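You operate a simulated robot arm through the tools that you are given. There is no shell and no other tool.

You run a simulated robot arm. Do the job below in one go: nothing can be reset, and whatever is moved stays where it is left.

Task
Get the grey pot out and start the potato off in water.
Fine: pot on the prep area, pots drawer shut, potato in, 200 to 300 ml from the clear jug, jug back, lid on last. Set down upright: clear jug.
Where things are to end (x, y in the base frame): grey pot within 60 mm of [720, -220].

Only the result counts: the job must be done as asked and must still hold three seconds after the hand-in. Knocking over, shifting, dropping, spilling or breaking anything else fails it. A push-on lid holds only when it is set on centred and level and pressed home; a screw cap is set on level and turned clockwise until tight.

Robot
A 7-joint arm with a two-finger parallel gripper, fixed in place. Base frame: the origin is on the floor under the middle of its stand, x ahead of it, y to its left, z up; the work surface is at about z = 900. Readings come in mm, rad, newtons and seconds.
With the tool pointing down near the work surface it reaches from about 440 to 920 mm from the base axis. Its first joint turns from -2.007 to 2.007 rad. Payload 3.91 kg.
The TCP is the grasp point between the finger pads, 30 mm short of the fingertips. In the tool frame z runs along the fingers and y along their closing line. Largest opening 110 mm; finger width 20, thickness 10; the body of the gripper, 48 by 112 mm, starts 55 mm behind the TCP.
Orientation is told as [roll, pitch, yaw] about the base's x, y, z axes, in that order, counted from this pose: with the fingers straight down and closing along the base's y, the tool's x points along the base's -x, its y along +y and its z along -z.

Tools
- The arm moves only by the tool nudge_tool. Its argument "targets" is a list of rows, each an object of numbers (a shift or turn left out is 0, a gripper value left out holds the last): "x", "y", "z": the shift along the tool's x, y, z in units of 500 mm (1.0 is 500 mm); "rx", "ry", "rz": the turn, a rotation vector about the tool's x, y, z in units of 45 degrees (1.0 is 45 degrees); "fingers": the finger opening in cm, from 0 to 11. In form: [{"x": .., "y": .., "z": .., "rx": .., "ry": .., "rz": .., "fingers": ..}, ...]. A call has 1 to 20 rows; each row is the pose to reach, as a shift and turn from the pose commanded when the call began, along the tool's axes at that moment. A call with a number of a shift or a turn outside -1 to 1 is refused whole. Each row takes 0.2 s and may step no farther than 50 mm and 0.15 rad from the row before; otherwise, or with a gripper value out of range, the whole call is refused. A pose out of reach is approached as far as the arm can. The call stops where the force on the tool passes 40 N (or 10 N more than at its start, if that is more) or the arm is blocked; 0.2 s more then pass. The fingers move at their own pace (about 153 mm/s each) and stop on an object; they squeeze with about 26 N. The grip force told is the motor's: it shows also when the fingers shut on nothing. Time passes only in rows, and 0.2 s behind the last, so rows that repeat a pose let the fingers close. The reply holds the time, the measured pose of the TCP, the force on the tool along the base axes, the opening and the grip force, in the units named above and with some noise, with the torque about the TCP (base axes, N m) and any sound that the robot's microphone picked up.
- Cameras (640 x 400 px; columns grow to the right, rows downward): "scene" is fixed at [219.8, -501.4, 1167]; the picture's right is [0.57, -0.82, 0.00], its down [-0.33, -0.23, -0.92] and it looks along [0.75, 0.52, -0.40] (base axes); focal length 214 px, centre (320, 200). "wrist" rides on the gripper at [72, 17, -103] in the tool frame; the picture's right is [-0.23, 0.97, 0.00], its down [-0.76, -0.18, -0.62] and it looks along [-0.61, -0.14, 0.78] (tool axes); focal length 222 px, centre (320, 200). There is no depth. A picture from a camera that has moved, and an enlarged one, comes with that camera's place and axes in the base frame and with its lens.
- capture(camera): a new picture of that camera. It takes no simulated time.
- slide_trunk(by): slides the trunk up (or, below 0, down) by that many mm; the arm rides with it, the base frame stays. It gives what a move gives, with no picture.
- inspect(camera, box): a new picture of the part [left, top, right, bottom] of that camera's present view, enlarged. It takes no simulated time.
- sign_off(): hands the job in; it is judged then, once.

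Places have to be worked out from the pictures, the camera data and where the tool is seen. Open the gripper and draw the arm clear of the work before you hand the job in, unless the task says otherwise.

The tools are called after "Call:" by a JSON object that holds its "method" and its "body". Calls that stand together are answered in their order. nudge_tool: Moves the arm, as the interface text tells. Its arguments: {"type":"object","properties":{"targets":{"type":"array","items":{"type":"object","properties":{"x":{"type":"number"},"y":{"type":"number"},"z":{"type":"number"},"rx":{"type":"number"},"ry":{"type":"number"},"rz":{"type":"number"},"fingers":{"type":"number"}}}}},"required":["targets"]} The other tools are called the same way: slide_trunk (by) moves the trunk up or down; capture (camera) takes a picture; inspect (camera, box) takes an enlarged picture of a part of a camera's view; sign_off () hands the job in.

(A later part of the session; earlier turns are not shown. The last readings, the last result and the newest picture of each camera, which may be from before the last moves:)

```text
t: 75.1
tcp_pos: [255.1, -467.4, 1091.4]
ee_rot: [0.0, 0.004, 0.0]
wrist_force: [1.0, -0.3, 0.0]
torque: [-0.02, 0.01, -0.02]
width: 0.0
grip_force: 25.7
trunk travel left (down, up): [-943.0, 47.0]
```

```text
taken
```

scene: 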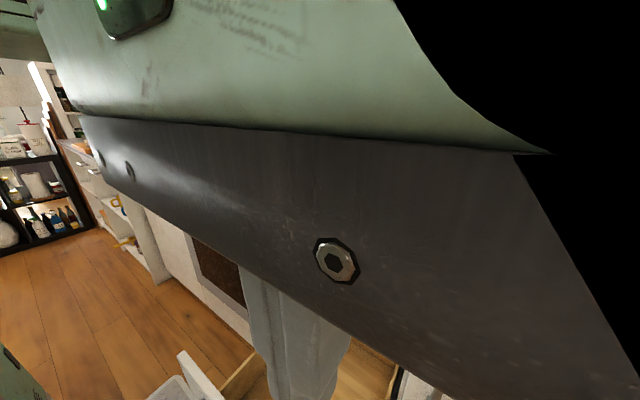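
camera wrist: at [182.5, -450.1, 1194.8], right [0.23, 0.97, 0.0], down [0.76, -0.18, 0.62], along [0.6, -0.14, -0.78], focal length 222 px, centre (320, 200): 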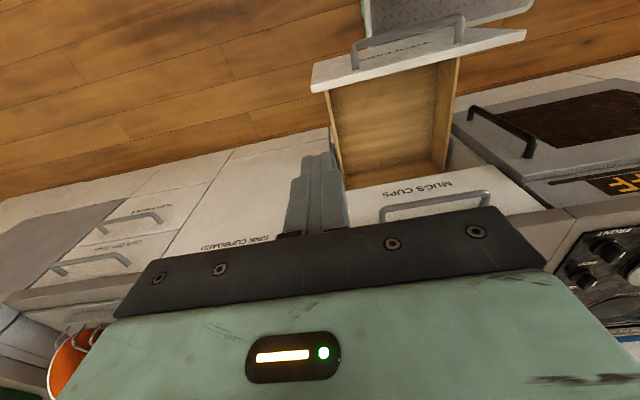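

The hand is in front of the panel, with about 20 mm clearance from fingers to panel. I'll lower the trunk 440 mm in two stages.

Call:
{"method": "slide_trunk", "body": {"by": -220}}

Call:
{"method": "capture", "body": {"camera": "wrist"}}

Call:
{"method": "slide_trunk", "body": {"by": -220}}

Call:
{"method": "capture", "body": {"camera": "wrist"}}

```text
t: 77.5
tcp_pos: [255.4, -468.4, 870.9]
ee_rot: [0.0, 0.004, -0.002]
wrist_force: [0.1, 0.6, -0.6]
torque: [-0.02, 0.02, 0.0]
width: 0.0
grip_force: 25.7
trunk travel left (down, up): [-723.0, 267.0]
```

```text
taken
camera wrist: at [182.2, -450.2, 974.8], right [0.23, 0.97, 0.0], down [0.76, -0.18, 0.62], along [0.6, -0.14, -0.78], focal length 222 px, centre (320, 200)
```

wrist: 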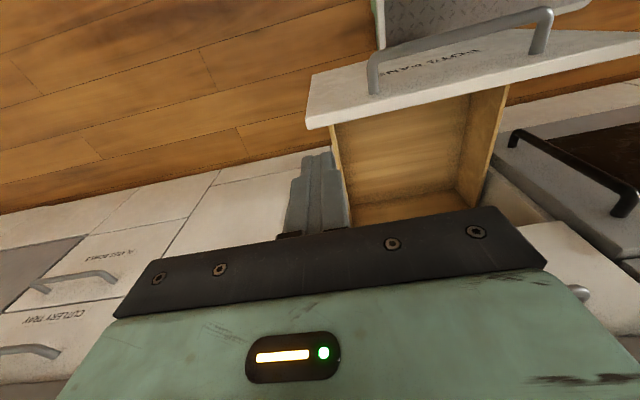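

```text
t: 79.8
tcp_pos: [255.1, -466.7, 650.5]
ee_rot: [0.001, 0.003, -0.002]
wrist_force: [-0.2, 0.0, 0.2]
torque: [-0.03, 0.0, 0.04]
width: 0.1
grip_force: 26.1
trunk travel left (down, up): [-503.0, 487.0]
```

```text
taken
camera wrist: at [182.2, -450.2, 754.8], right [0.23, 0.97, 0.0], down [0.76, -0.18, 0.62], along [0.6, -0.14, -0.78], focal length 222 px, centre (320, 200)
```

wrist: 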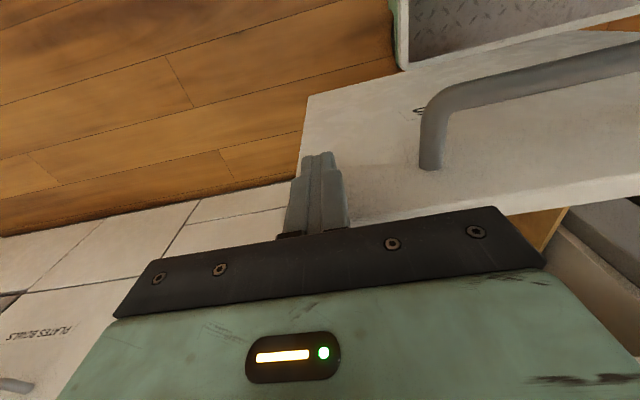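

The fingers are in front of the panel near its right end. I'll lower 15 mm, shift 12 mm toward the handle side, and push the drawer in.

Call:
{"method": "nudge_tool", "body": {"targets": [{"y": 0.012, "z": 0.015}, {"y": 0.024, "z": 0.03}, {"x": -0.02, "y": 0.024, "z": 0.03}, {"x": -0.04, "y": 0.024, "z": 0.03}, {"x": -0.06, "y": 0.024, "z": 0.03}, {"x": -0.09, "y": 0.024, "z": 0.03}, {"x": -0.12, "y": 0.024, "z": 0.03}, {"x": -0.15, "y": 0.024, "z": 0.03}, {"x": -0.18, "y": 0.024, "z": 0.03}, {"x": -0.21, "y": 0.024, "z": 0.03}, {"x": -0.24, "y": 0.024, "z": 0.03}, {"x": -0.27, "y": 0.024, "z": 0.03}, {"x": -0.3, "y": 0.024, "z": 0.03}, {"x": -0.33, "y": 0.024, "z": 0.03}, {"x": -0.36, "y": 0.024, "z": 0.03}, {"x": -0.39, "y": 0.024, "z": 0.03}, {"x": -0.42, "y": 0.024, "z": 0.03}, {"x": -0.45, "y": 0.024, "z": 0.03}]}}

Call:
{"method": "capture", "body": {"camera": "wrist"}}

Call:
{"method": "capture", "body": {"camera": "scene"}}

```text
t: 83.6
tcp_pos: [481.3, -453.9, 636.4]
ee_rot: [-0.001, 0.002, 0.0]
wrist_force: [-0.5, -0.4, -0.3]
torque: [0.01, -0.02, -0.03]
width: 0.2
grip_force: 26.7
trunk travel left (down, up): [-503.0, 487.0]
```

```text
taken
camera wrist: at [407.0, -437.0, 739.8], right [0.23, 0.97, 0.0], down [0.76, -0.18, 0.62], along [0.61, -0.14, -0.78], focal length 222 px, centre (320, 200)
```

wrist: 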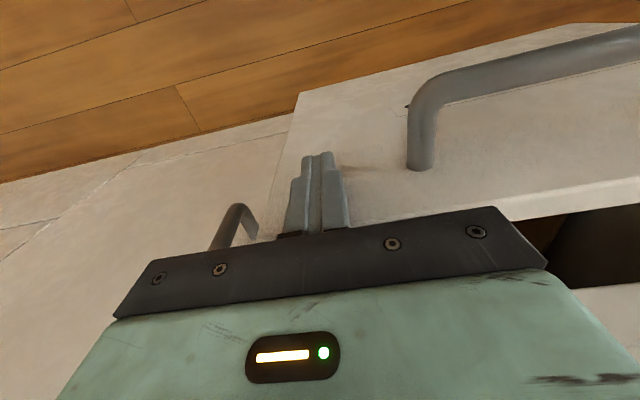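

```text
taken
```

scene: 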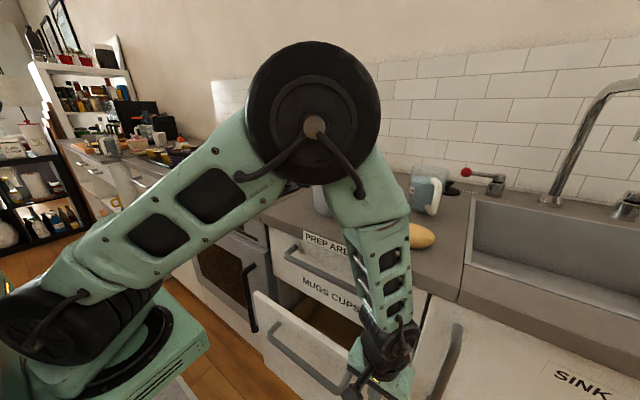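

The drawer has about 90 mm left. I'll back off a bit and tilt the tool 45° forward so the gripper body stays clear of the mugs drawer and counter for the last stretch.

Call:
{"method": "nudge_tool", "body": {"targets": [{"x": 0.03}, {"x": 0.06, "ry": -0.1}, {"x": 0.09, "ry": -0.25}, {"x": 0.09, "ry": -0.4}, {"x": 0.09, "ry": -0.55}, {"x": 0.09, "ry": -0.7}, {"x": 0.09, "ry": -0.85}, {"x": 0.09, "ry": -1.0}]}}

Call:
{"method": "capture", "body": {"camera": "wrist"}}

Call:
{"method": "capture", "body": {"camera": "scene"}}

```text
t: 85.4
tcp_pos: [435.6, -456.4, 635.5]
ee_rot: [0.0, -0.785, -0.003]
wrist_force: [0.1, 0.2, -0.5]
torque: [0.04, -0.05, 0.05]
width: 0.0
grip_force: 26.0
trunk travel left (down, up): [-503.0, 487.0]
```

```text
taken
camera wrist: at [309.2, -438.4, 658.0], right [0.16, 0.97, 0.16], down [0.1, -0.18, 0.98], along [0.98, -0.14, -0.13], focal length 222 px, centre (320, 200)
```

wrist: 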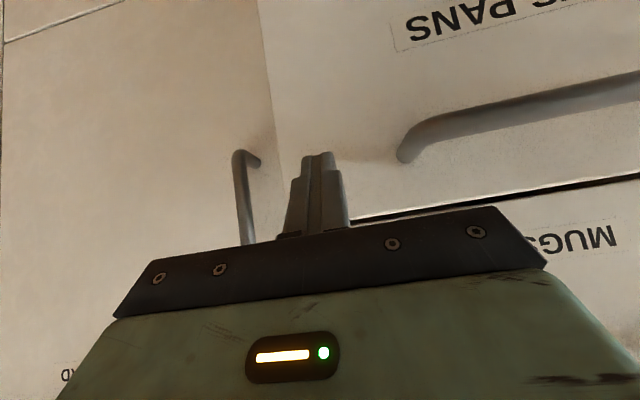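

```text
taken
```

scene: 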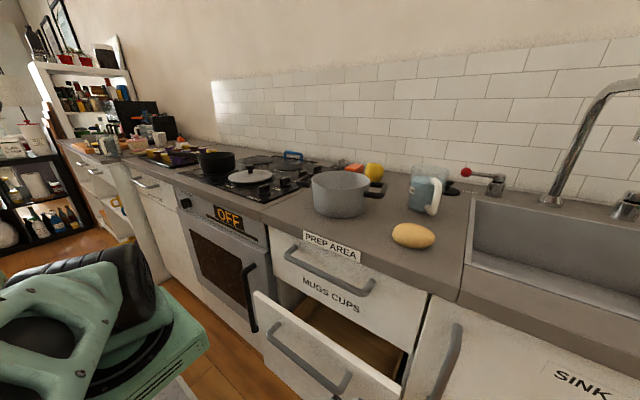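

The scene shows the drawer partly open with the pot standing well on the prep area. I'll push straight forward with the tilted fingers until the drawer seats and the force stops me.

Call:
{"method": "nudge_tool", "body": {"targets": [{"x": -0.0141, "z": 0.0141}, {"x": -0.0283, "z": 0.0283}, {"x": -0.0424, "z": 0.0424}, {"x": -0.0566, "z": 0.0566}, {"x": -0.0707, "z": 0.0707}, {"x": -0.0849, "z": 0.0849}, {"x": -0.099, "z": 0.099}, {"x": -0.1131, "z": 0.1131}, {"x": -0.1273, "z": 0.1273}, {"x": -0.1414, "z": 0.1414}, {"x": -0.1556, "z": 0.1556}, {"x": -0.1697, "z": 0.1697}, {"x": -0.1768, "z": 0.1768}, {"x": -0.1838, "z": 0.1838}]}}

Call:
{"method": "capture", "body": {"camera": "wrist"}}

Call:
{"method": "capture", "body": {"camera": "scene"}}

```text
t: 88.2
tcp_pos: [551.9, -456.3, 632.5]
ee_rot: [0.004, -0.77, -0.008]
wrist_force: [-13.5, 0.4, 8.4]
torque: [0.09, -0.06, 0.05]
width: 0.1
grip_force: 26.2
trunk travel left (down, up): [-503.0, 487.0]
stopped in row 13: the force on the tool passed its limit at 48 N (the readings are from after the stop); the commanded pose is now the measured one
```

```text
taken
camera wrist: at [426.4, -439.0, 656.5], right [0.17, 0.97, 0.16], down [0.11, -0.18, 0.98], along [0.98, -0.15, -0.14], focal length 222 px, centre (320, 200)
```

wrist: 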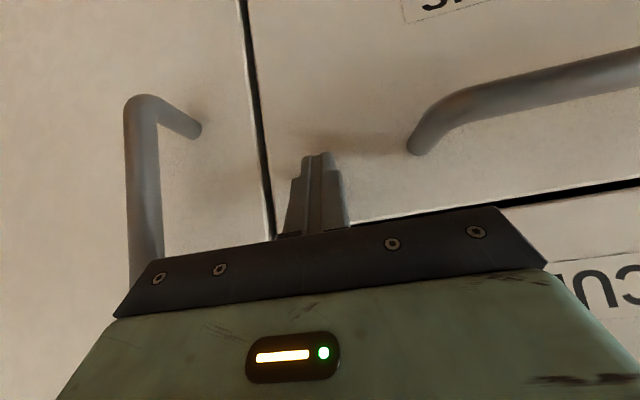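

```text
taken
```

scene: 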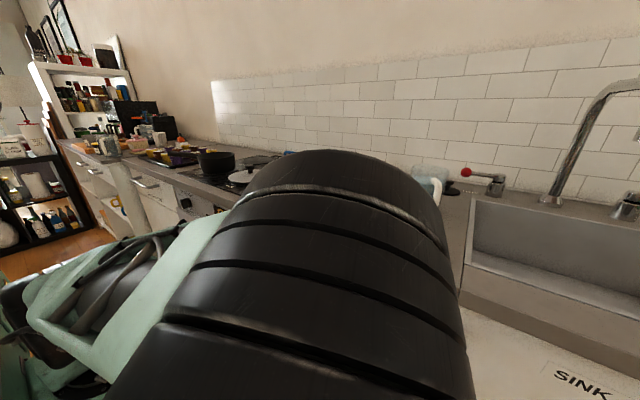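

The fingers stopped with 48 N at x≈580, right where the closed panel should be, and it looks flush. I'll back off 110 mm and check.

Call:
{"method": "nudge_tool", "body": {"targets": [{"x": 0.03, "z": -0.03}, {"x": 0.06, "z": -0.06}, {"x": 0.1, "z": -0.1}, {"x": 0.13, "z": -0.13}, {"x": 0.16, "z": -0.16}]}}

Call:
{"method": "capture", "body": {"camera": "wrist"}}

Call:
{"method": "capture", "body": {"camera": "scene"}}

```text
t: 89.4
tcp_pos: [439.8, -458.2, 634.2]
ee_rot: [0.002, -0.772, -0.006]
wrist_force: [1.3, -0.4, 0.2]
torque: [0.01, 0.03, 0.03]
width: 0.0
grip_force: 26.2
trunk travel left (down, up): [-503.0, 487.0]
```

```text
taken
camera wrist: at [314.5, -439.4, 657.8], right [0.17, 0.97, 0.16], down [0.11, -0.18, 0.98], along [0.98, -0.15, -0.14], focal length 222 px, centre (320, 200)
```

wrist: 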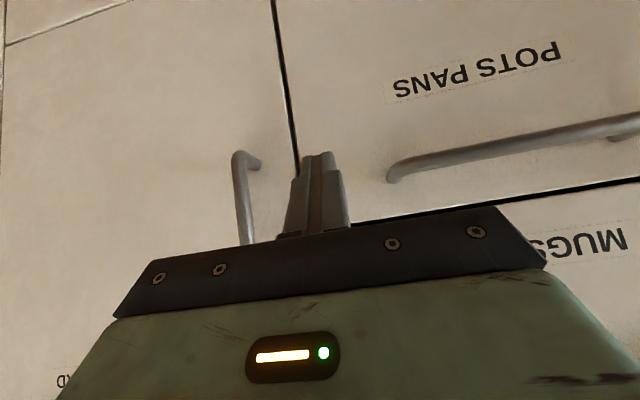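

```text
taken
```

scene: 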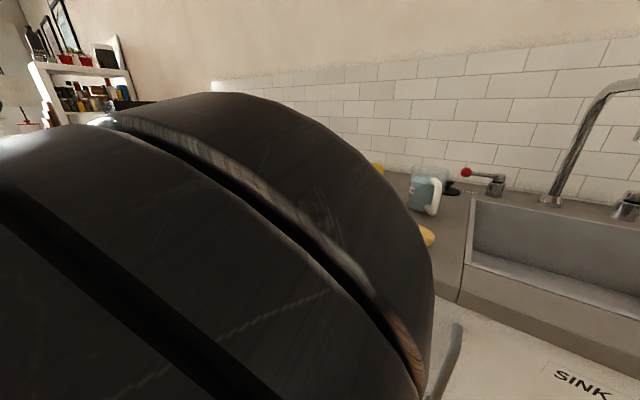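

The drawer is flush and shut. I'll bring the tool upright again and then raise the trunk.

Call:
{"method": "nudge_tool", "body": {"targets": [{"ry": 0.16}, {"ry": 0.33}, {"ry": 0.5}, {"ry": 0.66}, {"ry": 0.83}, {"ry": 0.983}, {"ry": 0.983}]}}

Call:
{"method": "slide_trunk", "body": {"by": 440}}

Call:
{"method": "capture", "body": {"camera": "scene"}}

Call:
{"method": "capture", "body": {"camera": "wrist"}}

```text
t: 91.0
tcp_pos: [440.3, -456.9, 633.7]
ee_rot: [0.002, 0.002, -0.004]
wrist_force: [0.5, -0.2, -0.3]
torque: [0.01, 0.0, 0.01]
width: 0.1
grip_force: 25.7
trunk travel left (down, up): [-503.0, 487.0]
```

```text
refused: 440 is not a number from -400 to 400
```

```text
taken
```

scene: 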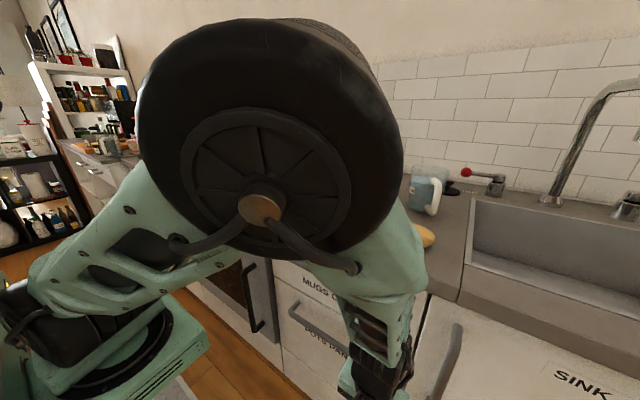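

```text
taken
camera wrist: at [366.2, -438.9, 737.9], right [0.23, 0.97, 0.0], down [0.76, -0.18, 0.62], along [0.6, -0.14, -0.78], focal length 222 px, centre (320, 200)
```

wrist: 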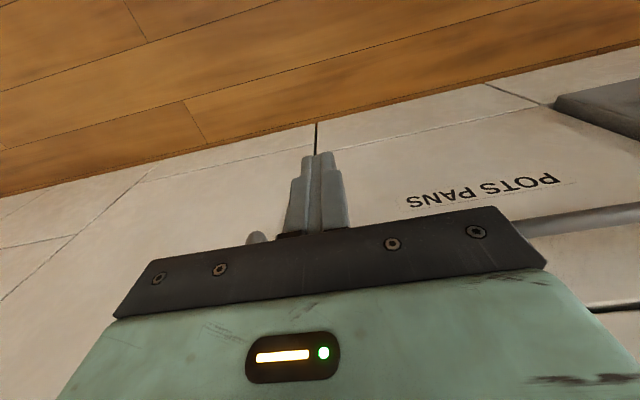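

The tool is upright and clear of the handles. I'll raise the trunk in two steps within the 400 mm limit, to about z≈1070.

Call:
{"method": "slide_trunk", "body": {"by": 250}}

Call:
{"method": "slide_trunk", "body": {"by": 190}}

Call:
{"method": "capture", "body": {"camera": "scene"}}

Call:
{"method": "capture", "body": {"camera": "wrist"}}

```text
t: 93.5
tcp_pos: [439.5, -455.6, 884.6]
ee_rot: [0.002, 0.0, -0.004]
wrist_force: [0.0, -0.8, -0.3]
torque: [-0.01, -0.01, -0.01]
width: 0.1
grip_force: 26.2
trunk travel left (down, up): [-753.0, 237.0]
```

```text
t: 95.6
tcp_pos: [440.8, -456.0, 1073.4]
ee_rot: [0.001, -0.001, -0.005]
wrist_force: [0.5, -0.5, -0.5]
torque: [-0.03, 0.04, -0.01]
width: 0.2
grip_force: 25.7
trunk travel left (down, up): [-943.0, 47.0]
```

```text
taken
```

scene: 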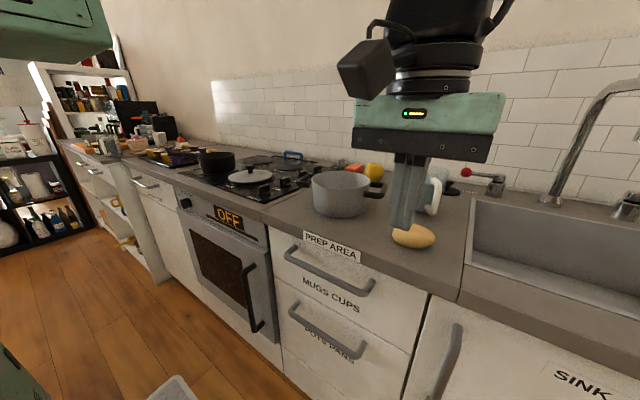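

```text
taken
camera wrist: at [366.2, -438.8, 1177.7], right [0.23, 0.97, 0.0], down [0.76, -0.18, 0.62], along [0.61, -0.14, -0.78], focal length 222 px, centre (320, 200)
```

wrist: 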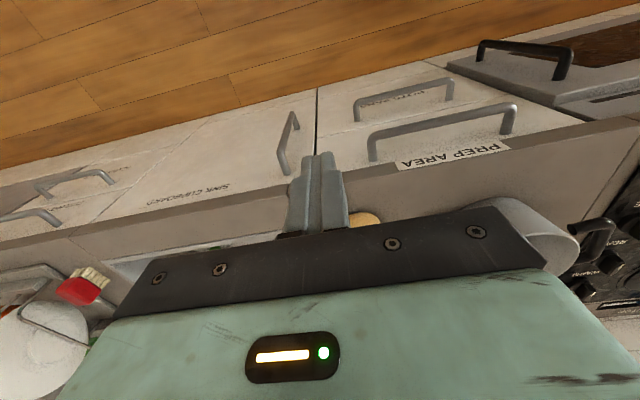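

The drawer is shut. Now for the potato: I'll move above it with the fingers open and take a closer look at its orientation.

Call:
{"method": "nudge_tool", "body": {"targets": [{"x": -0.08, "y": 0.008, "z": -0.005, "fingers": 11}, {"x": -0.16, "y": 0.016, "z": -0.01, "fingers": 11}, {"x": -0.24, "y": 0.024, "z": -0.014, "fingers": 11}, {"x": -0.3, "y": 0.032, "z": -0.014, "fingers": 11}]}}

Call:
{"method": "capture", "body": {"camera": "wrist"}}

```text
t: 96.6
tcp_pos: [590.1, -440.3, 1082.4]
ee_rot: [0.001, 0.002, -0.005]
wrist_force: [-0.2, -1.3, 0.4]
torque: [0.04, 0.0, -0.05]
width: 109.9
grip_force: 0.1
trunk travel left (down, up): [-943.0, 47.0]
```

```text
taken
camera wrist: at [515.7, -423.6, 1186.2], right [0.23, 0.97, 0.0], down [0.76, -0.18, 0.62], along [0.61, -0.14, -0.78], focal length 222 px, centre (320, 200)
```

wrist: 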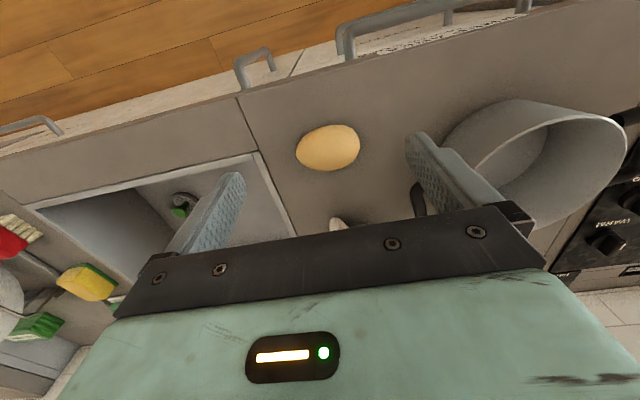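

Call:
{"method": "inspect", "body": {"camera": "wrist", "box": [270, 100, 390, 190]}}

Call:
{"method": "inspect", "body": {"camera": "scene", "box": [370, 150, 480, 260]}}

```text
4.44 times, centred on (330, 145) of wrist
camera zoom: at [515.7, -423.6, 1186.2], right [0.23, 0.97, 0.0], down [0.76, -0.18, 0.62], along [0.61, -0.14, -0.78], focal length 987 px, centre (276, 444)
```

zoom: 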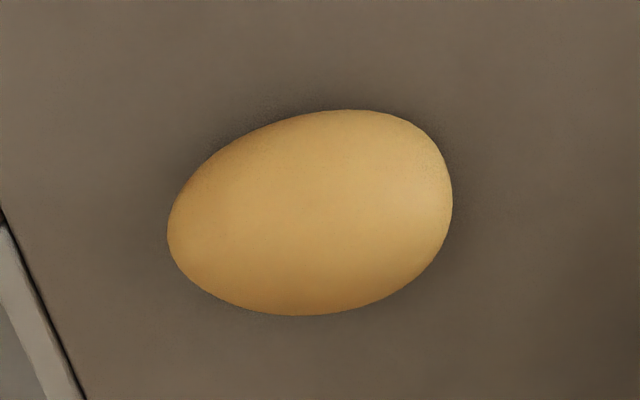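

```text
3.64 times, centred on (425, 205) of scene
camera zoom: at [219.8, -501.4, 1167.0], right [0.57, -0.82, 0.0], down [-0.33, -0.23, -0.92], along [0.75, 0.52, -0.4], focal length 780 px, centre (-62, 182)
```

zoom: 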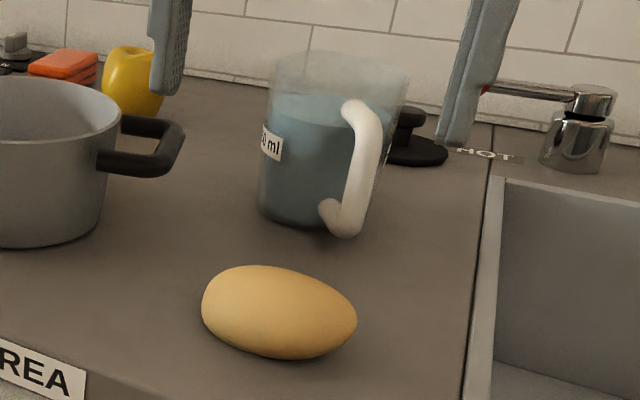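

The potato's centre is at about (638, -443), with its long axis along y (about 81 × 52 mm). I'll turn the tool 90° so the fingers close along x, and centre over it.

Call:
{"method": "nudge_tool", "body": {"targets": [{"x": -0.016, "rz": 0.167}, {"x": -0.032, "rz": 0.333}, {"x": -0.048, "rz": 0.5}, {"x": -0.064, "rz": 0.667}, {"x": -0.08, "rz": 0.833}, {"x": -0.096, "y": -0.004, "rz": 1.0}]}}

Call:
{"method": "nudge_tool", "body": {"targets": [{"rz": 0.167}, {"rz": 0.333}, {"rz": 0.5}, {"rz": 0.667}, {"rz": 0.833}, {"rz": 0.994}]}}

Call:
{"method": "capture", "body": {"camera": "wrist"}}

Call:
{"method": "capture", "body": {"camera": "scene"}}

```text
t: 98.0
tcp_pos: [637.2, -444.9, 1080.7]
ee_rot: [0.001, 0.003, -0.792]
wrist_force: [0.6, 0.1, -0.9]
torque: [-0.01, 0.0, 0.01]
width: 110.2
grip_force: 0.0
trunk travel left (down, up): [-943.0, 47.0]
```

```text
t: 99.4
tcp_pos: [637.9, -441.6, 1080.2]
ee_rot: [0.0, 0.002, -1.571]
wrist_force: [-0.5, 0.8, 1.1]
torque: [0.01, -0.02, 0.0]
width: 110.1
grip_force: 0.0
trunk travel left (down, up): [-943.0, 47.0]
```

```text
taken
camera wrist: at [653.9, -370.4, 1184.7], right [0.97, -0.23, 0.0], down [-0.18, -0.76, 0.62], along [-0.14, -0.61, -0.78], focal length 222 px, centre (320, 200)
```

wrist: 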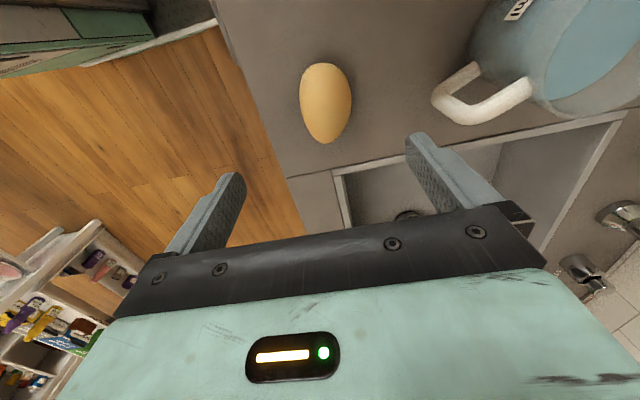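

```text
taken
```

scene: 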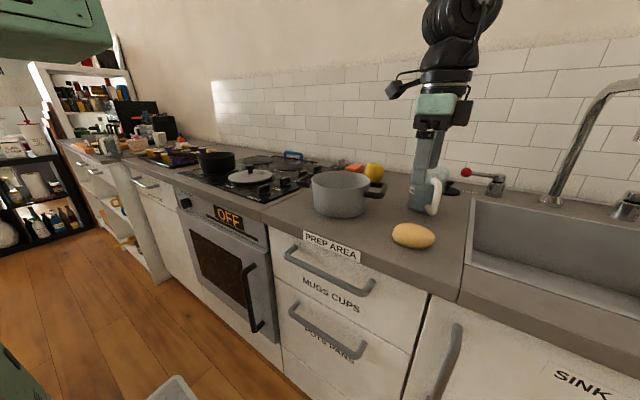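

The potato is at about (641, -441) and the jug handle's nearest point is at x≈748, clear of my fingers. I'll descend with a 90 mm opening and close on the potato.

Call:
{"method": "nudge_tool", "body": {"targets": [{"y": 0.002, "z": 0.08, "fingers": 9}, {"y": 0.004, "z": 0.16, "fingers": 9}, {"y": 0.006, "z": 0.23, "fingers": 9}, {"y": 0.006, "z": 0.288, "fingers": 9}]}}

Call:
{"method": "inspect", "body": {"camera": "wrist", "box": [160, 0, 560, 250]}}

Call:
{"method": "inspect", "body": {"camera": "scene", "box": [360, 150, 500, 260]}}

```text
t: 100.4
tcp_pos: [642.6, -442.2, 938.1]
ee_rot: [0.0, 0.001, -1.572]
wrist_force: [0.1, 0.2, 0.9]
torque: [0.02, 0.01, 0.01]
width: 90.0
grip_force: 0.0
trunk travel left (down, up): [-943.0, 47.0]
```

```text
1.60 times, centred on (360, 125) of wrist
camera zoom: at [657.1, -369.7, 1041.6], right [0.97, -0.23, 0.0], down [-0.18, -0.76, 0.62], along [-0.14, -0.61, -0.78], focal length 355 px, centre (256, 320)
```

zoom: 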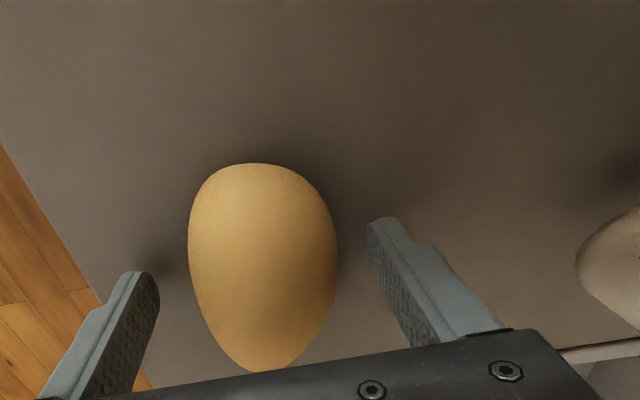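

```text
3.64 times, centred on (430, 205) of scene
camera zoom: at [219.8, -501.4, 1167.0], right [0.57, -0.82, 0.0], down [-0.33, -0.23, -0.92], along [0.75, 0.52, -0.4], focal length 780 px, centre (-80, 182)
```

zoom: 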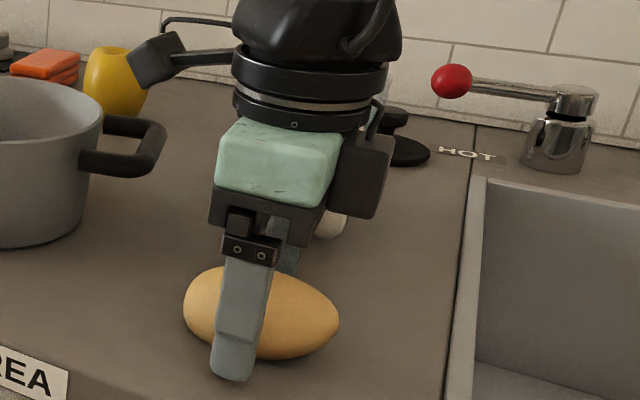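

The potato is centred between the fingers. I'll shift 6 mm toward its blunt end and close.

Call:
{"method": "nudge_tool", "body": {"targets": [{"x": 0.012}, {"x": 0.012, "fingers": 5}, {"x": 0.012, "fingers": 3}, {"x": 0.012, "fingers": 2}, {"x": 0.012, "fingers": 2}]}}

Call:
{"method": "inspect", "body": {"camera": "wrist", "box": [160, 0, 560, 250]}}

```text
t: 101.6
tcp_pos: [641.6, -438.0, 936.6]
ee_rot: [0.001, 0.003, -1.571]
wrist_force: [0.5, -0.4, 1.4]
torque: [-0.07, -0.01, 0.01]
width: 58.5
grip_force: 26.1
trunk travel left (down, up): [-943.0, 47.0]
```

```text
1.60 times, centred on (360, 125) of wrist
camera zoom: at [656.3, -364.4, 1041.4], right [0.97, -0.23, 0.0], down [-0.18, -0.76, 0.62], along [-0.14, -0.61, -0.78], focal length 355 px, centre (256, 320)
```

zoom: 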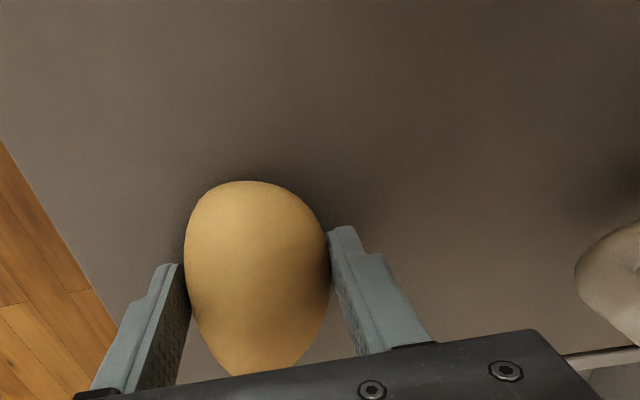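

The potato is gripped (58 mm). I'll lift it 150 mm and carry it over the pot's centre.

Call:
{"method": "nudge_tool", "body": {"targets": [{"z": -0.04}, {"z": -0.12}, {"z": -0.2}, {"z": -0.28}, {"z": -0.3}, {"x": 0.06, "y": 0.022, "z": -0.3}, {"x": 0.13, "y": 0.047, "z": -0.3}, {"x": 0.2, "y": 0.072, "z": -0.3}, {"x": 0.27, "y": 0.097, "z": -0.3}, {"x": 0.34, "y": 0.122, "z": -0.3}, {"x": 0.4, "y": 0.143, "z": -0.3}, {"x": 0.436, "y": 0.156, "z": -0.3}]}}

Call:
{"method": "capture", "body": {"camera": "wrist"}}

Call:
{"method": "capture", "body": {"camera": "scene"}}

```text
t: 104.2
tcp_pos: [719.1, -219.0, 1086.2]
ee_rot: [0.0, 0.001, -1.569]
wrist_force: [-0.9, 0.8, -1.3]
torque: [0.05, -0.02, 0.04]
width: 58.5
grip_force: 26.5
trunk travel left (down, up): [-943.0, 47.0]
```

```text
taken
camera wrist: at [735.0, -146.6, 1189.6], right [0.97, -0.23, 0.0], down [-0.18, -0.76, 0.62], along [-0.14, -0.61, -0.78], focal length 222 px, centre (320, 200)
```

wrist: 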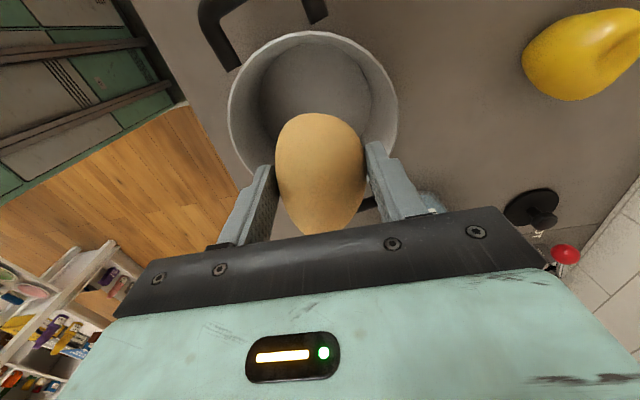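

```text
taken
```

scene: 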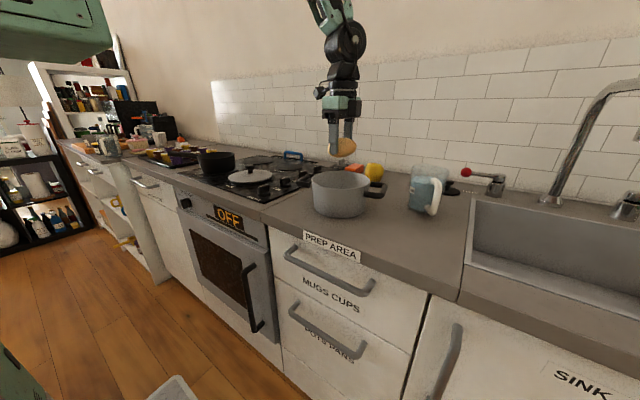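

The potato hangs above the pot. I'll enlarge to pin down the pot's centre before lowering.

Call:
{"method": "inspect", "body": {"camera": "wrist", "box": [200, 0, 430, 200]}}

Call:
{"method": "inspect", "body": {"camera": "scene", "box": [290, 120, 400, 230]}}

```text
2.00 times, centred on (315, 100) of wrist
camera zoom: at [735.0, -146.6, 1189.6], right [0.97, -0.23, 0.0], down [-0.18, -0.76, 0.62], along [-0.14, -0.61, -0.78], focal length 444 px, centre (330, 400)
```

zoom: 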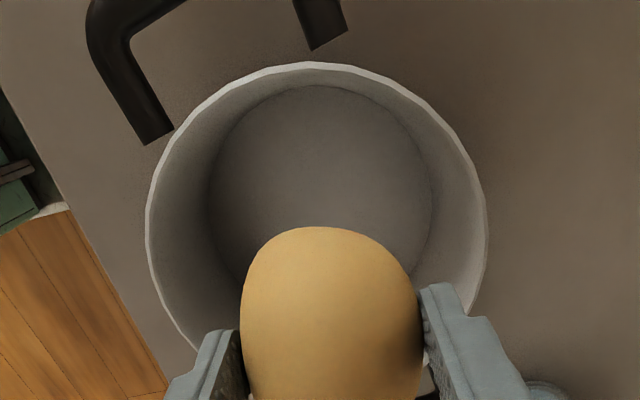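

```text
3.64 times, centred on (345, 175) of scene
camera zoom: at [219.8, -501.4, 1167.0], right [0.57, -0.82, 0.0], down [-0.33, -0.23, -0.92], along [0.75, 0.52, -0.4], focal length 780 px, centre (229, 291)
```

zoom: 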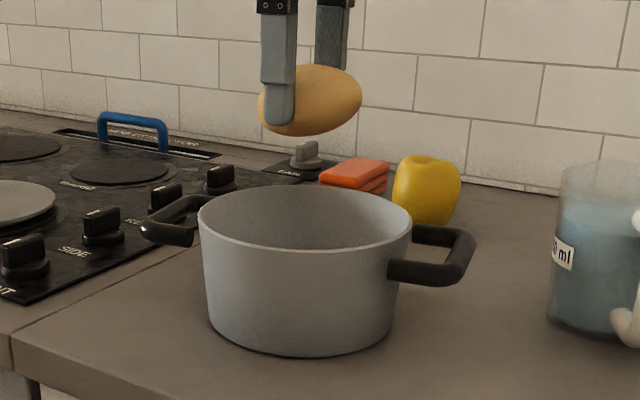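

Combining both views, the pot's centre is at about (711, -227) with the rim at z≈983. I'll shift over the centre and lower the potato until it is just above the pot's bottom.

Call:
{"method": "nudge_tool", "body": {"targets": [{"x": -0.016, "y": -0.016}, {"x": -0.016, "y": -0.016, "z": 0.07}, {"x": -0.016, "y": -0.016, "z": 0.14}, {"x": -0.016, "y": -0.016, "z": 0.2}, {"x": -0.016, "y": -0.016, "z": 0.24}, {"x": -0.016, "y": -0.016, "z": 0.265}, {"x": -0.016, "y": -0.016, "z": 0.282}]}}

Call:
{"method": "capture", "body": {"camera": "wrist"}}

Call:
{"method": "inspect", "body": {"camera": "scene", "box": [290, 120, 400, 230]}}

```text
t: 105.8
tcp_pos: [711.6, -227.9, 945.7]
ee_rot: [-0.001, 0.001, -1.571]
wrist_force: [1.1, 0.4, -1.9]
torque: [0.03, 0.01, 0.0]
width: 58.4
grip_force: 26.1
trunk travel left (down, up): [-943.0, 47.0]
```

```text
taken
camera wrist: at [726.4, -154.4, 1049.8], right [0.97, -0.23, 0.0], down [-0.18, -0.76, 0.62], along [-0.14, -0.61, -0.78], focal length 222 px, centre (320, 200)
```

wrist: 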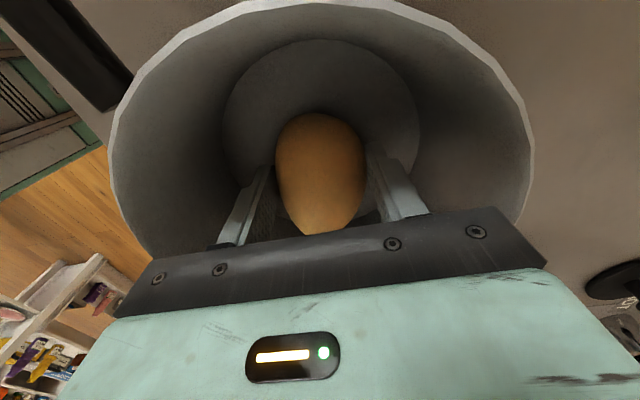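

```text
3.64 times, centred on (345, 175) of scene
camera zoom: at [219.8, -501.4, 1167.0], right [0.57, -0.82, 0.0], down [-0.33, -0.23, -0.92], along [0.75, 0.52, -0.4], focal length 780 px, centre (229, 291)
```

zoom: 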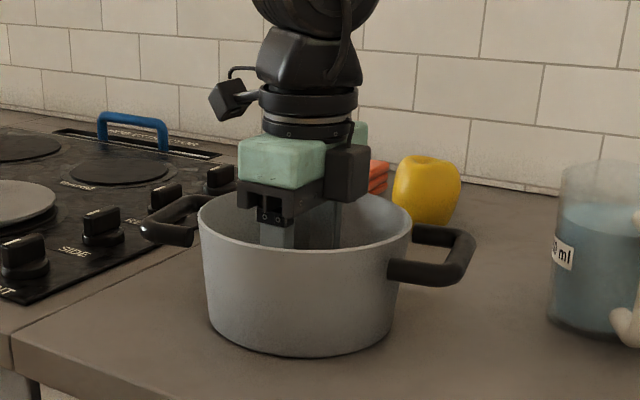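

The potato is inside, just above the bottom. I'll open the fingers to 80 mm and withdraw straight up.

Call:
{"method": "nudge_tool", "body": {"targets": [{"z": 0.004}, {"z": 0.004, "fingers": 8}, {"z": 0.004, "fingers": 8}, {"z": 0.004, "fingers": 8}, {"z": -0.05, "fingers": 8}, {"z": -0.12, "fingers": 8}, {"z": -0.2, "fingers": 8}, {"z": -0.29, "fingers": 8}]}}

Call:
{"method": "capture", "body": {"camera": "wrist"}}

Call:
{"method": "inspect", "body": {"camera": "scene", "box": [290, 120, 480, 240]}}

```text
t: 107.6
tcp_pos: [709.8, -227.9, 1090.1]
ee_rot: [0.001, 0.002, -1.573]
wrist_force: [-0.5, 0.3, -0.7]
torque: [-0.03, 0.01, 0.0]
width: 79.9
grip_force: 0.0
trunk travel left (down, up): [-943.0, 47.0]
```

```text
taken
camera wrist: at [725.3, -155.2, 1193.6], right [0.97, -0.23, 0.0], down [-0.18, -0.76, 0.62], along [-0.14, -0.6, -0.78], focal length 222 px, centre (320, 200)
```

wrist: 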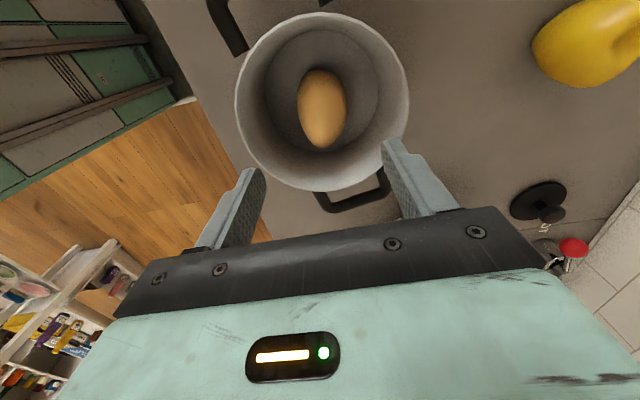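

```text
3.33 times, centred on (385, 180) of scene
camera zoom: at [219.8, -501.4, 1167.0], right [0.57, -0.82, 0.0], down [-0.33, -0.23, -0.92], along [0.75, 0.52, -0.4], focal length 715 px, centre (103, 267)
```

zoom: 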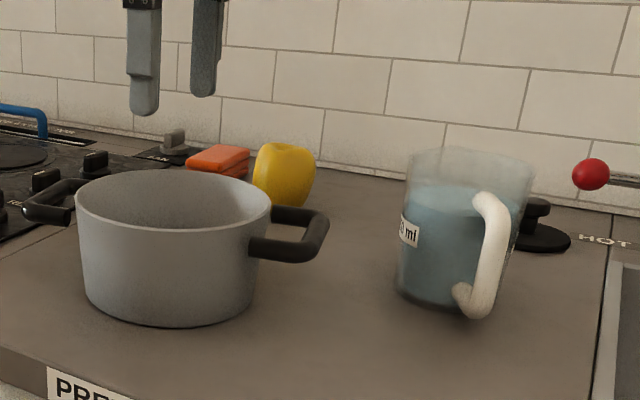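

The potato is lying in the pot, and the whole rim is visible. I'll enlarge to get an accurate pot centre.

Call:
{"method": "inspect", "body": {"camera": "wrist", "box": [200, 0, 440, 220]}}

```text
1.82 times, centred on (320, 110) of wrist
camera zoom: at [725.3, -155.2, 1193.6], right [0.97, -0.23, 0.0], down [-0.18, -0.76, 0.62], along [-0.14, -0.6, -0.78], focal length 404 px, centre (320, 364)
```

zoom: 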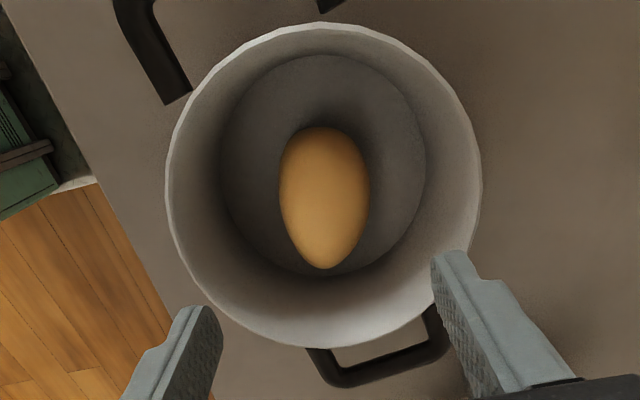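

The pot's centre is (710, -229) and the potato is well inside. Next is the jug: I'll move to look at it closely from the robot's side, turning the tool back toward yaw 0.

Call:
{"method": "nudge_tool", "body": {"targets": [{"x": -0.064, "y": -0.007, "z": -0.02, "rz": -0.167}, {"x": -0.128, "y": -0.013, "z": -0.04, "rz": -0.333}, {"x": -0.192, "y": -0.02, "z": -0.06, "rz": -0.5}, {"x": -0.256, "y": -0.027, "z": -0.08, "rz": -0.667}, {"x": -0.32, "y": -0.033, "z": -0.08, "rz": -0.833}, {"x": -0.384, "y": -0.04, "z": -0.08, "rz": -1.0}]}}

Call:
{"method": "nudge_tool", "body": {"targets": [{"rz": -0.167}, {"rz": -0.333}, {"rz": -0.5}, {"rz": -0.667}, {"rz": -0.833}, {"rz": -1.0}]}}

Call:
{"method": "capture", "body": {"camera": "wrist"}}

Call:
{"method": "capture", "body": {"camera": "scene"}}

```text
t: 109.0
tcp_pos: [691.3, -418.5, 1130.3]
ee_rot: [0.002, 0.002, -0.782]
wrist_force: [0.8, 0.3, -0.8]
torque: [-0.01, 0.01, 0.02]
width: 80.1
grip_force: 0.2
trunk travel left (down, up): [-943.0, 47.0]
```

```text
t: 110.4
tcp_pos: [690.6, -419.6, 1130.7]
ee_rot: [0.001, 0.0, 0.002]
wrist_force: [-0.2, 0.5, 0.3]
torque: [-0.02, 0.01, -0.04]
width: 80.2
grip_force: 0.0
trunk travel left (down, up): [-943.0, 47.0]
```

```text
taken
camera wrist: at [617.0, -402.8, 1234.9], right [0.23, 0.97, 0.0], down [0.76, -0.18, 0.62], along [0.61, -0.14, -0.78], focal length 222 px, centre (320, 200)
```

wrist: 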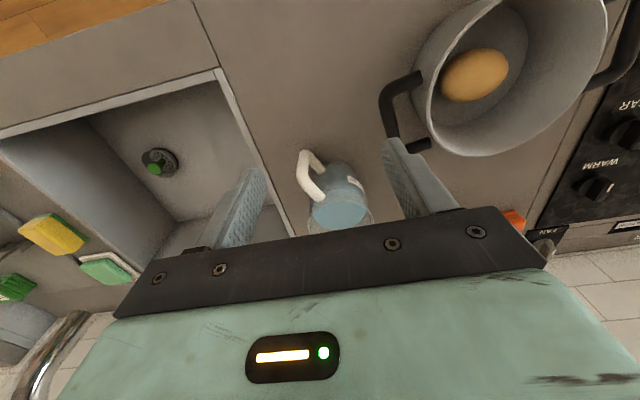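

```text
taken
```

scene: 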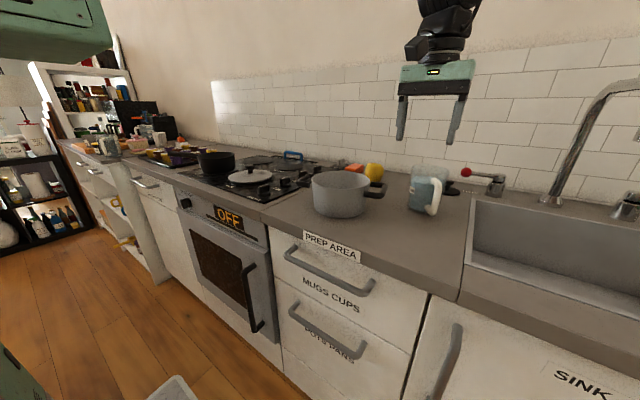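

Call:
{"method": "inspect", "body": {"camera": "wrist", "box": [270, 130, 410, 240]}}

Call:
{"method": "inspect", "body": {"camera": "scene", "box": [390, 150, 470, 230]}}

```text
3.64 times, centred on (340, 185) of wrist
camera zoom: at [617.0, -402.8, 1234.9], right [0.23, 0.97, 0.0], down [0.76, -0.18, 0.62], along [0.61, -0.14, -0.78], focal length 808 px, centre (247, 254)
```

zoom: 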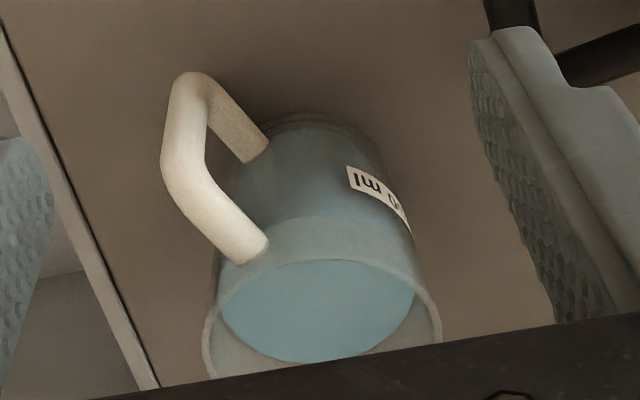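

```text
5.00 times, centred on (430, 190) of scene
camera zoom: at [219.8, -501.4, 1167.0], right [0.57, -0.82, 0.0], down [-0.33, -0.23, -0.92], along [0.75, 0.52, -0.4], focal length 1072 px, centre (-230, 250)
```

zoom: 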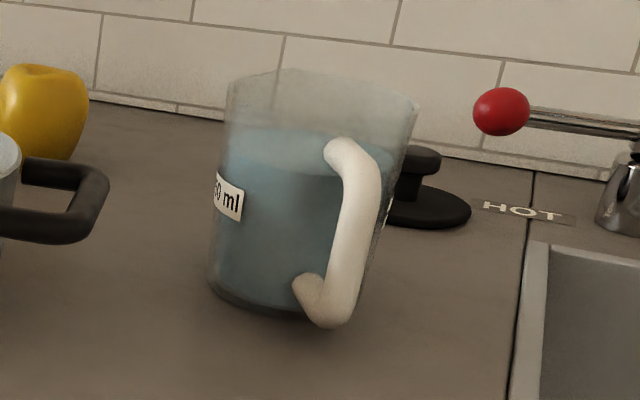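

I triangulate the jug at about (832, -424), rim z≈1018, with the handle's vertical bar near (764, -460) pointing away from the jug at about 208°. I'll come over the handle with the tool yawed +28°, so the fingers would close across the bar, and look again.

Call:
{"method": "nudge_tool", "body": {"targets": [{"x": -0.037, "y": -0.02, "z": 0.015, "rz": -0.155, "fingers": 6}, {"x": -0.074, "y": -0.04, "z": 0.03, "rz": -0.311, "fingers": 6}, {"x": -0.111, "y": -0.06, "z": 0.045, "rz": -0.466, "fingers": 6}, {"x": -0.148, "y": -0.08, "z": 0.06, "rz": -0.622, "fingers": 6}]}}

Call:
{"method": "capture", "body": {"camera": "wrist"}}

Call:
{"method": "inspect", "body": {"camera": "wrist", "box": [230, 60, 430, 220]}}

```text
t: 111.4
tcp_pos: [763.9, -460.4, 1099.0]
ee_rot: [0.001, 0.0, 0.492]
wrist_force: [0.5, -0.5, 1.0]
torque: [-0.02, 0.0, 0.0]
width: 60.1
grip_force: 0.3
trunk travel left (down, up): [-943.0, 47.0]
```

```text
taken
camera wrist: at [690.9, -479.6, 1203.3], right [-0.26, 0.97, 0.0], down [0.76, 0.2, 0.62], along [0.6, 0.16, -0.78], focal length 222 px, centre (320, 200)
```

wrist: 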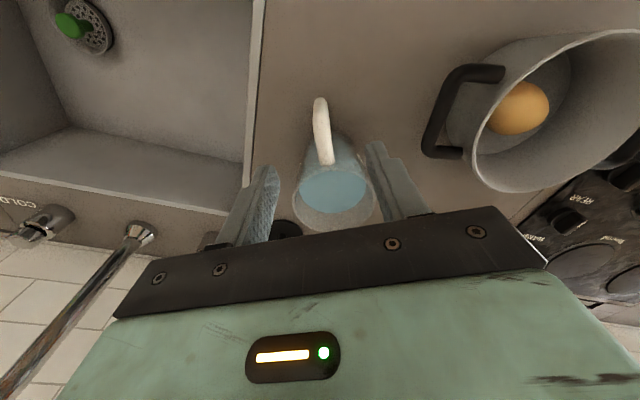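

```text
2.50 times, centred on (330, 140) of wrist
camera zoom: at [690.9, -479.6, 1203.3], right [-0.26, 0.97, 0.0], down [0.76, 0.2, 0.62], along [0.6, 0.16, -0.78], focal length 555 px, centre (295, 350)
```

zoom: 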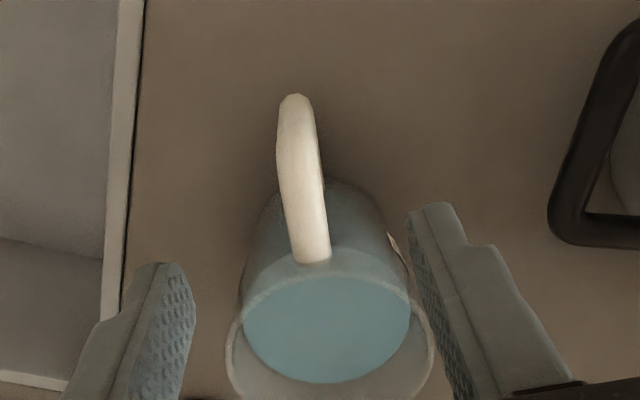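

This view gives the handle bar at (763, -460), the jug axis at about (827, -427), rim diameter ≈88, and a handle direction of about 27°, matching my yaw. Before gripping, I'll dry-run the pouring pose near the pot with empty fingers to confirm the arm can reach it: yaw +90°, then tilting.

Call:
{"method": "nudge_tool", "body": {"targets": [{"x": 0.0, "y": 0.0, "z": -0.06}, {"x": -0.006, "y": 0.05, "z": -0.102, "rz": -0.16}, {"x": -0.012, "y": 0.1, "z": -0.102, "rz": -0.32}, {"x": -0.018, "y": 0.15, "z": -0.102, "rz": -0.48}, {"x": -0.024, "y": 0.2, "z": -0.102, "rz": -0.64}, {"x": -0.03, "y": 0.25, "z": -0.102, "rz": -0.8}, {"x": -0.0362, "y": 0.296, "z": -0.102, "rz": -0.96}]}}

Call:
{"method": "nudge_tool", "body": {"targets": [{"rz": -0.14}, {"rz": -0.28}, {"rz": -0.414}]}}

Call:
{"method": "capture", "body": {"camera": "scene"}}

```text
t: 113.0
tcp_pos: [714.6, -318.7, 1153.2]
ee_rot: [0.003, -0.003, 1.245]
wrist_force: [-0.1, 0.1, 0.3]
torque: [-0.01, -0.01, 0.03]
width: 59.8
grip_force: 0.0
trunk travel left (down, up): [-943.0, 47.0]
```

```text
t: 113.8
tcp_pos: [713.3, -319.4, 1151.0]
ee_rot: [-0.001, -0.002, 1.569]
wrist_force: [-1.1, -0.5, -0.2]
torque: [0.02, 0.02, -0.04]
width: 59.8
grip_force: 0.0
trunk travel left (down, up): [-943.0, 47.0]
```

```text
taken
```

scene: 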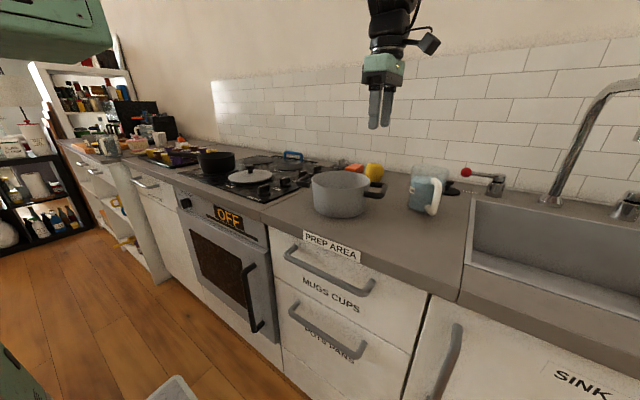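

Yaw +90° is fine. I'll test the pouring tilt in two halves, empty.

Call:
{"method": "nudge_tool", "body": {"targets": [{"ry": 0.17}, {"ry": 0.34}, {"ry": 0.5}, {"ry": 0.67}, {"ry": 0.84}, {"ry": 1.0}]}}

Call:
{"method": "nudge_tool", "body": {"targets": [{"ry": 0.17}, {"ry": 0.34}, {"ry": 0.5}, {"ry": 0.67}, {"ry": 0.8}, {"ry": 0.9}]}}

Call:
{"method": "capture", "body": {"camera": "scene"}}

Call:
{"method": "capture", "body": {"camera": "wrist"}}

```text
t: 115.2
tcp_pos: [712.5, -321.0, 1152.5]
ee_rot: [-0.001, 0.785, 1.566]
wrist_force: [0.2, 0.3, 0.3]
torque: [0.0, -0.04, -0.01]
width: 59.9
grip_force: 0.1
trunk travel left (down, up): [-943.0, 47.0]
```

```text
t: 116.6
tcp_pos: [712.1, -319.8, 1152.4]
ee_rot: [-0.004, 1.492, 1.564]
wrist_force: [0.3, 0.8, 0.2]
torque: [-0.01, 0.01, 0.01]
width: 60.3
grip_force: 0.0
trunk travel left (down, up): [-943.0, 47.0]
```

```text
taken
```

scene: 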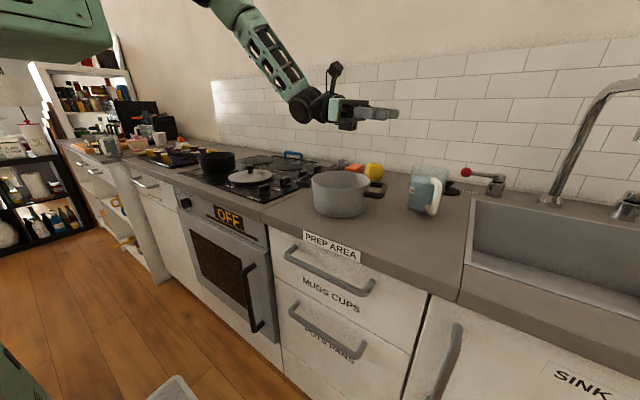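

```text
taken
camera wrist: at [694.3, -222.4, 1233.4], right [-0.97, 0.02, -0.23], down [0.18, 0.68, -0.71], along [0.14, -0.73, -0.67], focal length 222 px, centre (320, 200)
```

wrist: 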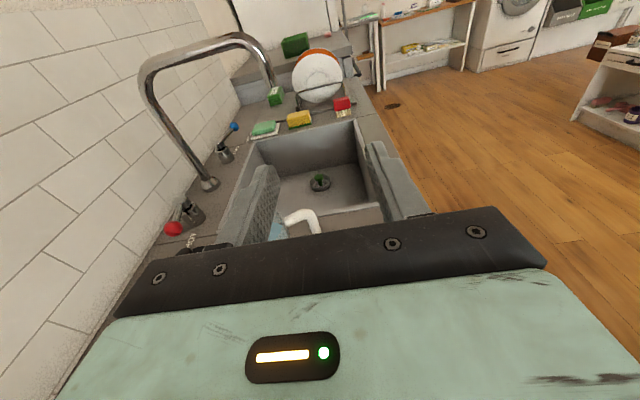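

The pouring pose works with plenty of reach. I'll undo the tilt and go back above the jug handle at yaw 27°.

Call:
{"method": "nudge_tool", "body": {"targets": [{"ry": -0.15}, {"ry": -0.3}, {"ry": -0.45}, {"ry": -0.6}, {"ry": -0.75}, {"ry": -0.9}]}}

Call:
{"method": "nudge_tool", "body": {"targets": [{"ry": -0.17}, {"ry": -0.34}, {"ry": -0.5}, {"ry": -0.67}, {"ry": -0.84}, {"ry": -1.0}]}}

Call:
{"method": "nudge_tool", "body": {"targets": [{"rz": 0.14}, {"rz": 0.28}, {"rz": 0.414}]}}

```text
t: 118.0
tcp_pos: [713.6, -317.8, 1151.4]
ee_rot: [0.002, 0.783, 1.569]
wrist_force: [0.9, 1.1, 0.0]
torque: [0.01, 0.02, 0.0]
width: 59.8
grip_force: 0.2
trunk travel left (down, up): [-943.0, 47.0]
```

```text
t: 119.4
tcp_pos: [712.1, -319.6, 1151.6]
ee_rot: [-0.001, -0.003, 1.567]
wrist_force: [-0.2, 0.4, -0.1]
torque: [0.0, 0.05, -0.01]
width: 60.0
grip_force: 0.0
trunk travel left (down, up): [-943.0, 47.0]
```

```text
t: 120.2
tcp_pos: [712.0, -319.9, 1153.0]
ee_rot: [0.002, 0.0, 1.241]
wrist_force: [0.7, -0.4, 0.1]
torque: [-0.03, -0.04, 0.02]
width: 60.2
grip_force: 0.1
trunk travel left (down, up): [-943.0, 47.0]
```

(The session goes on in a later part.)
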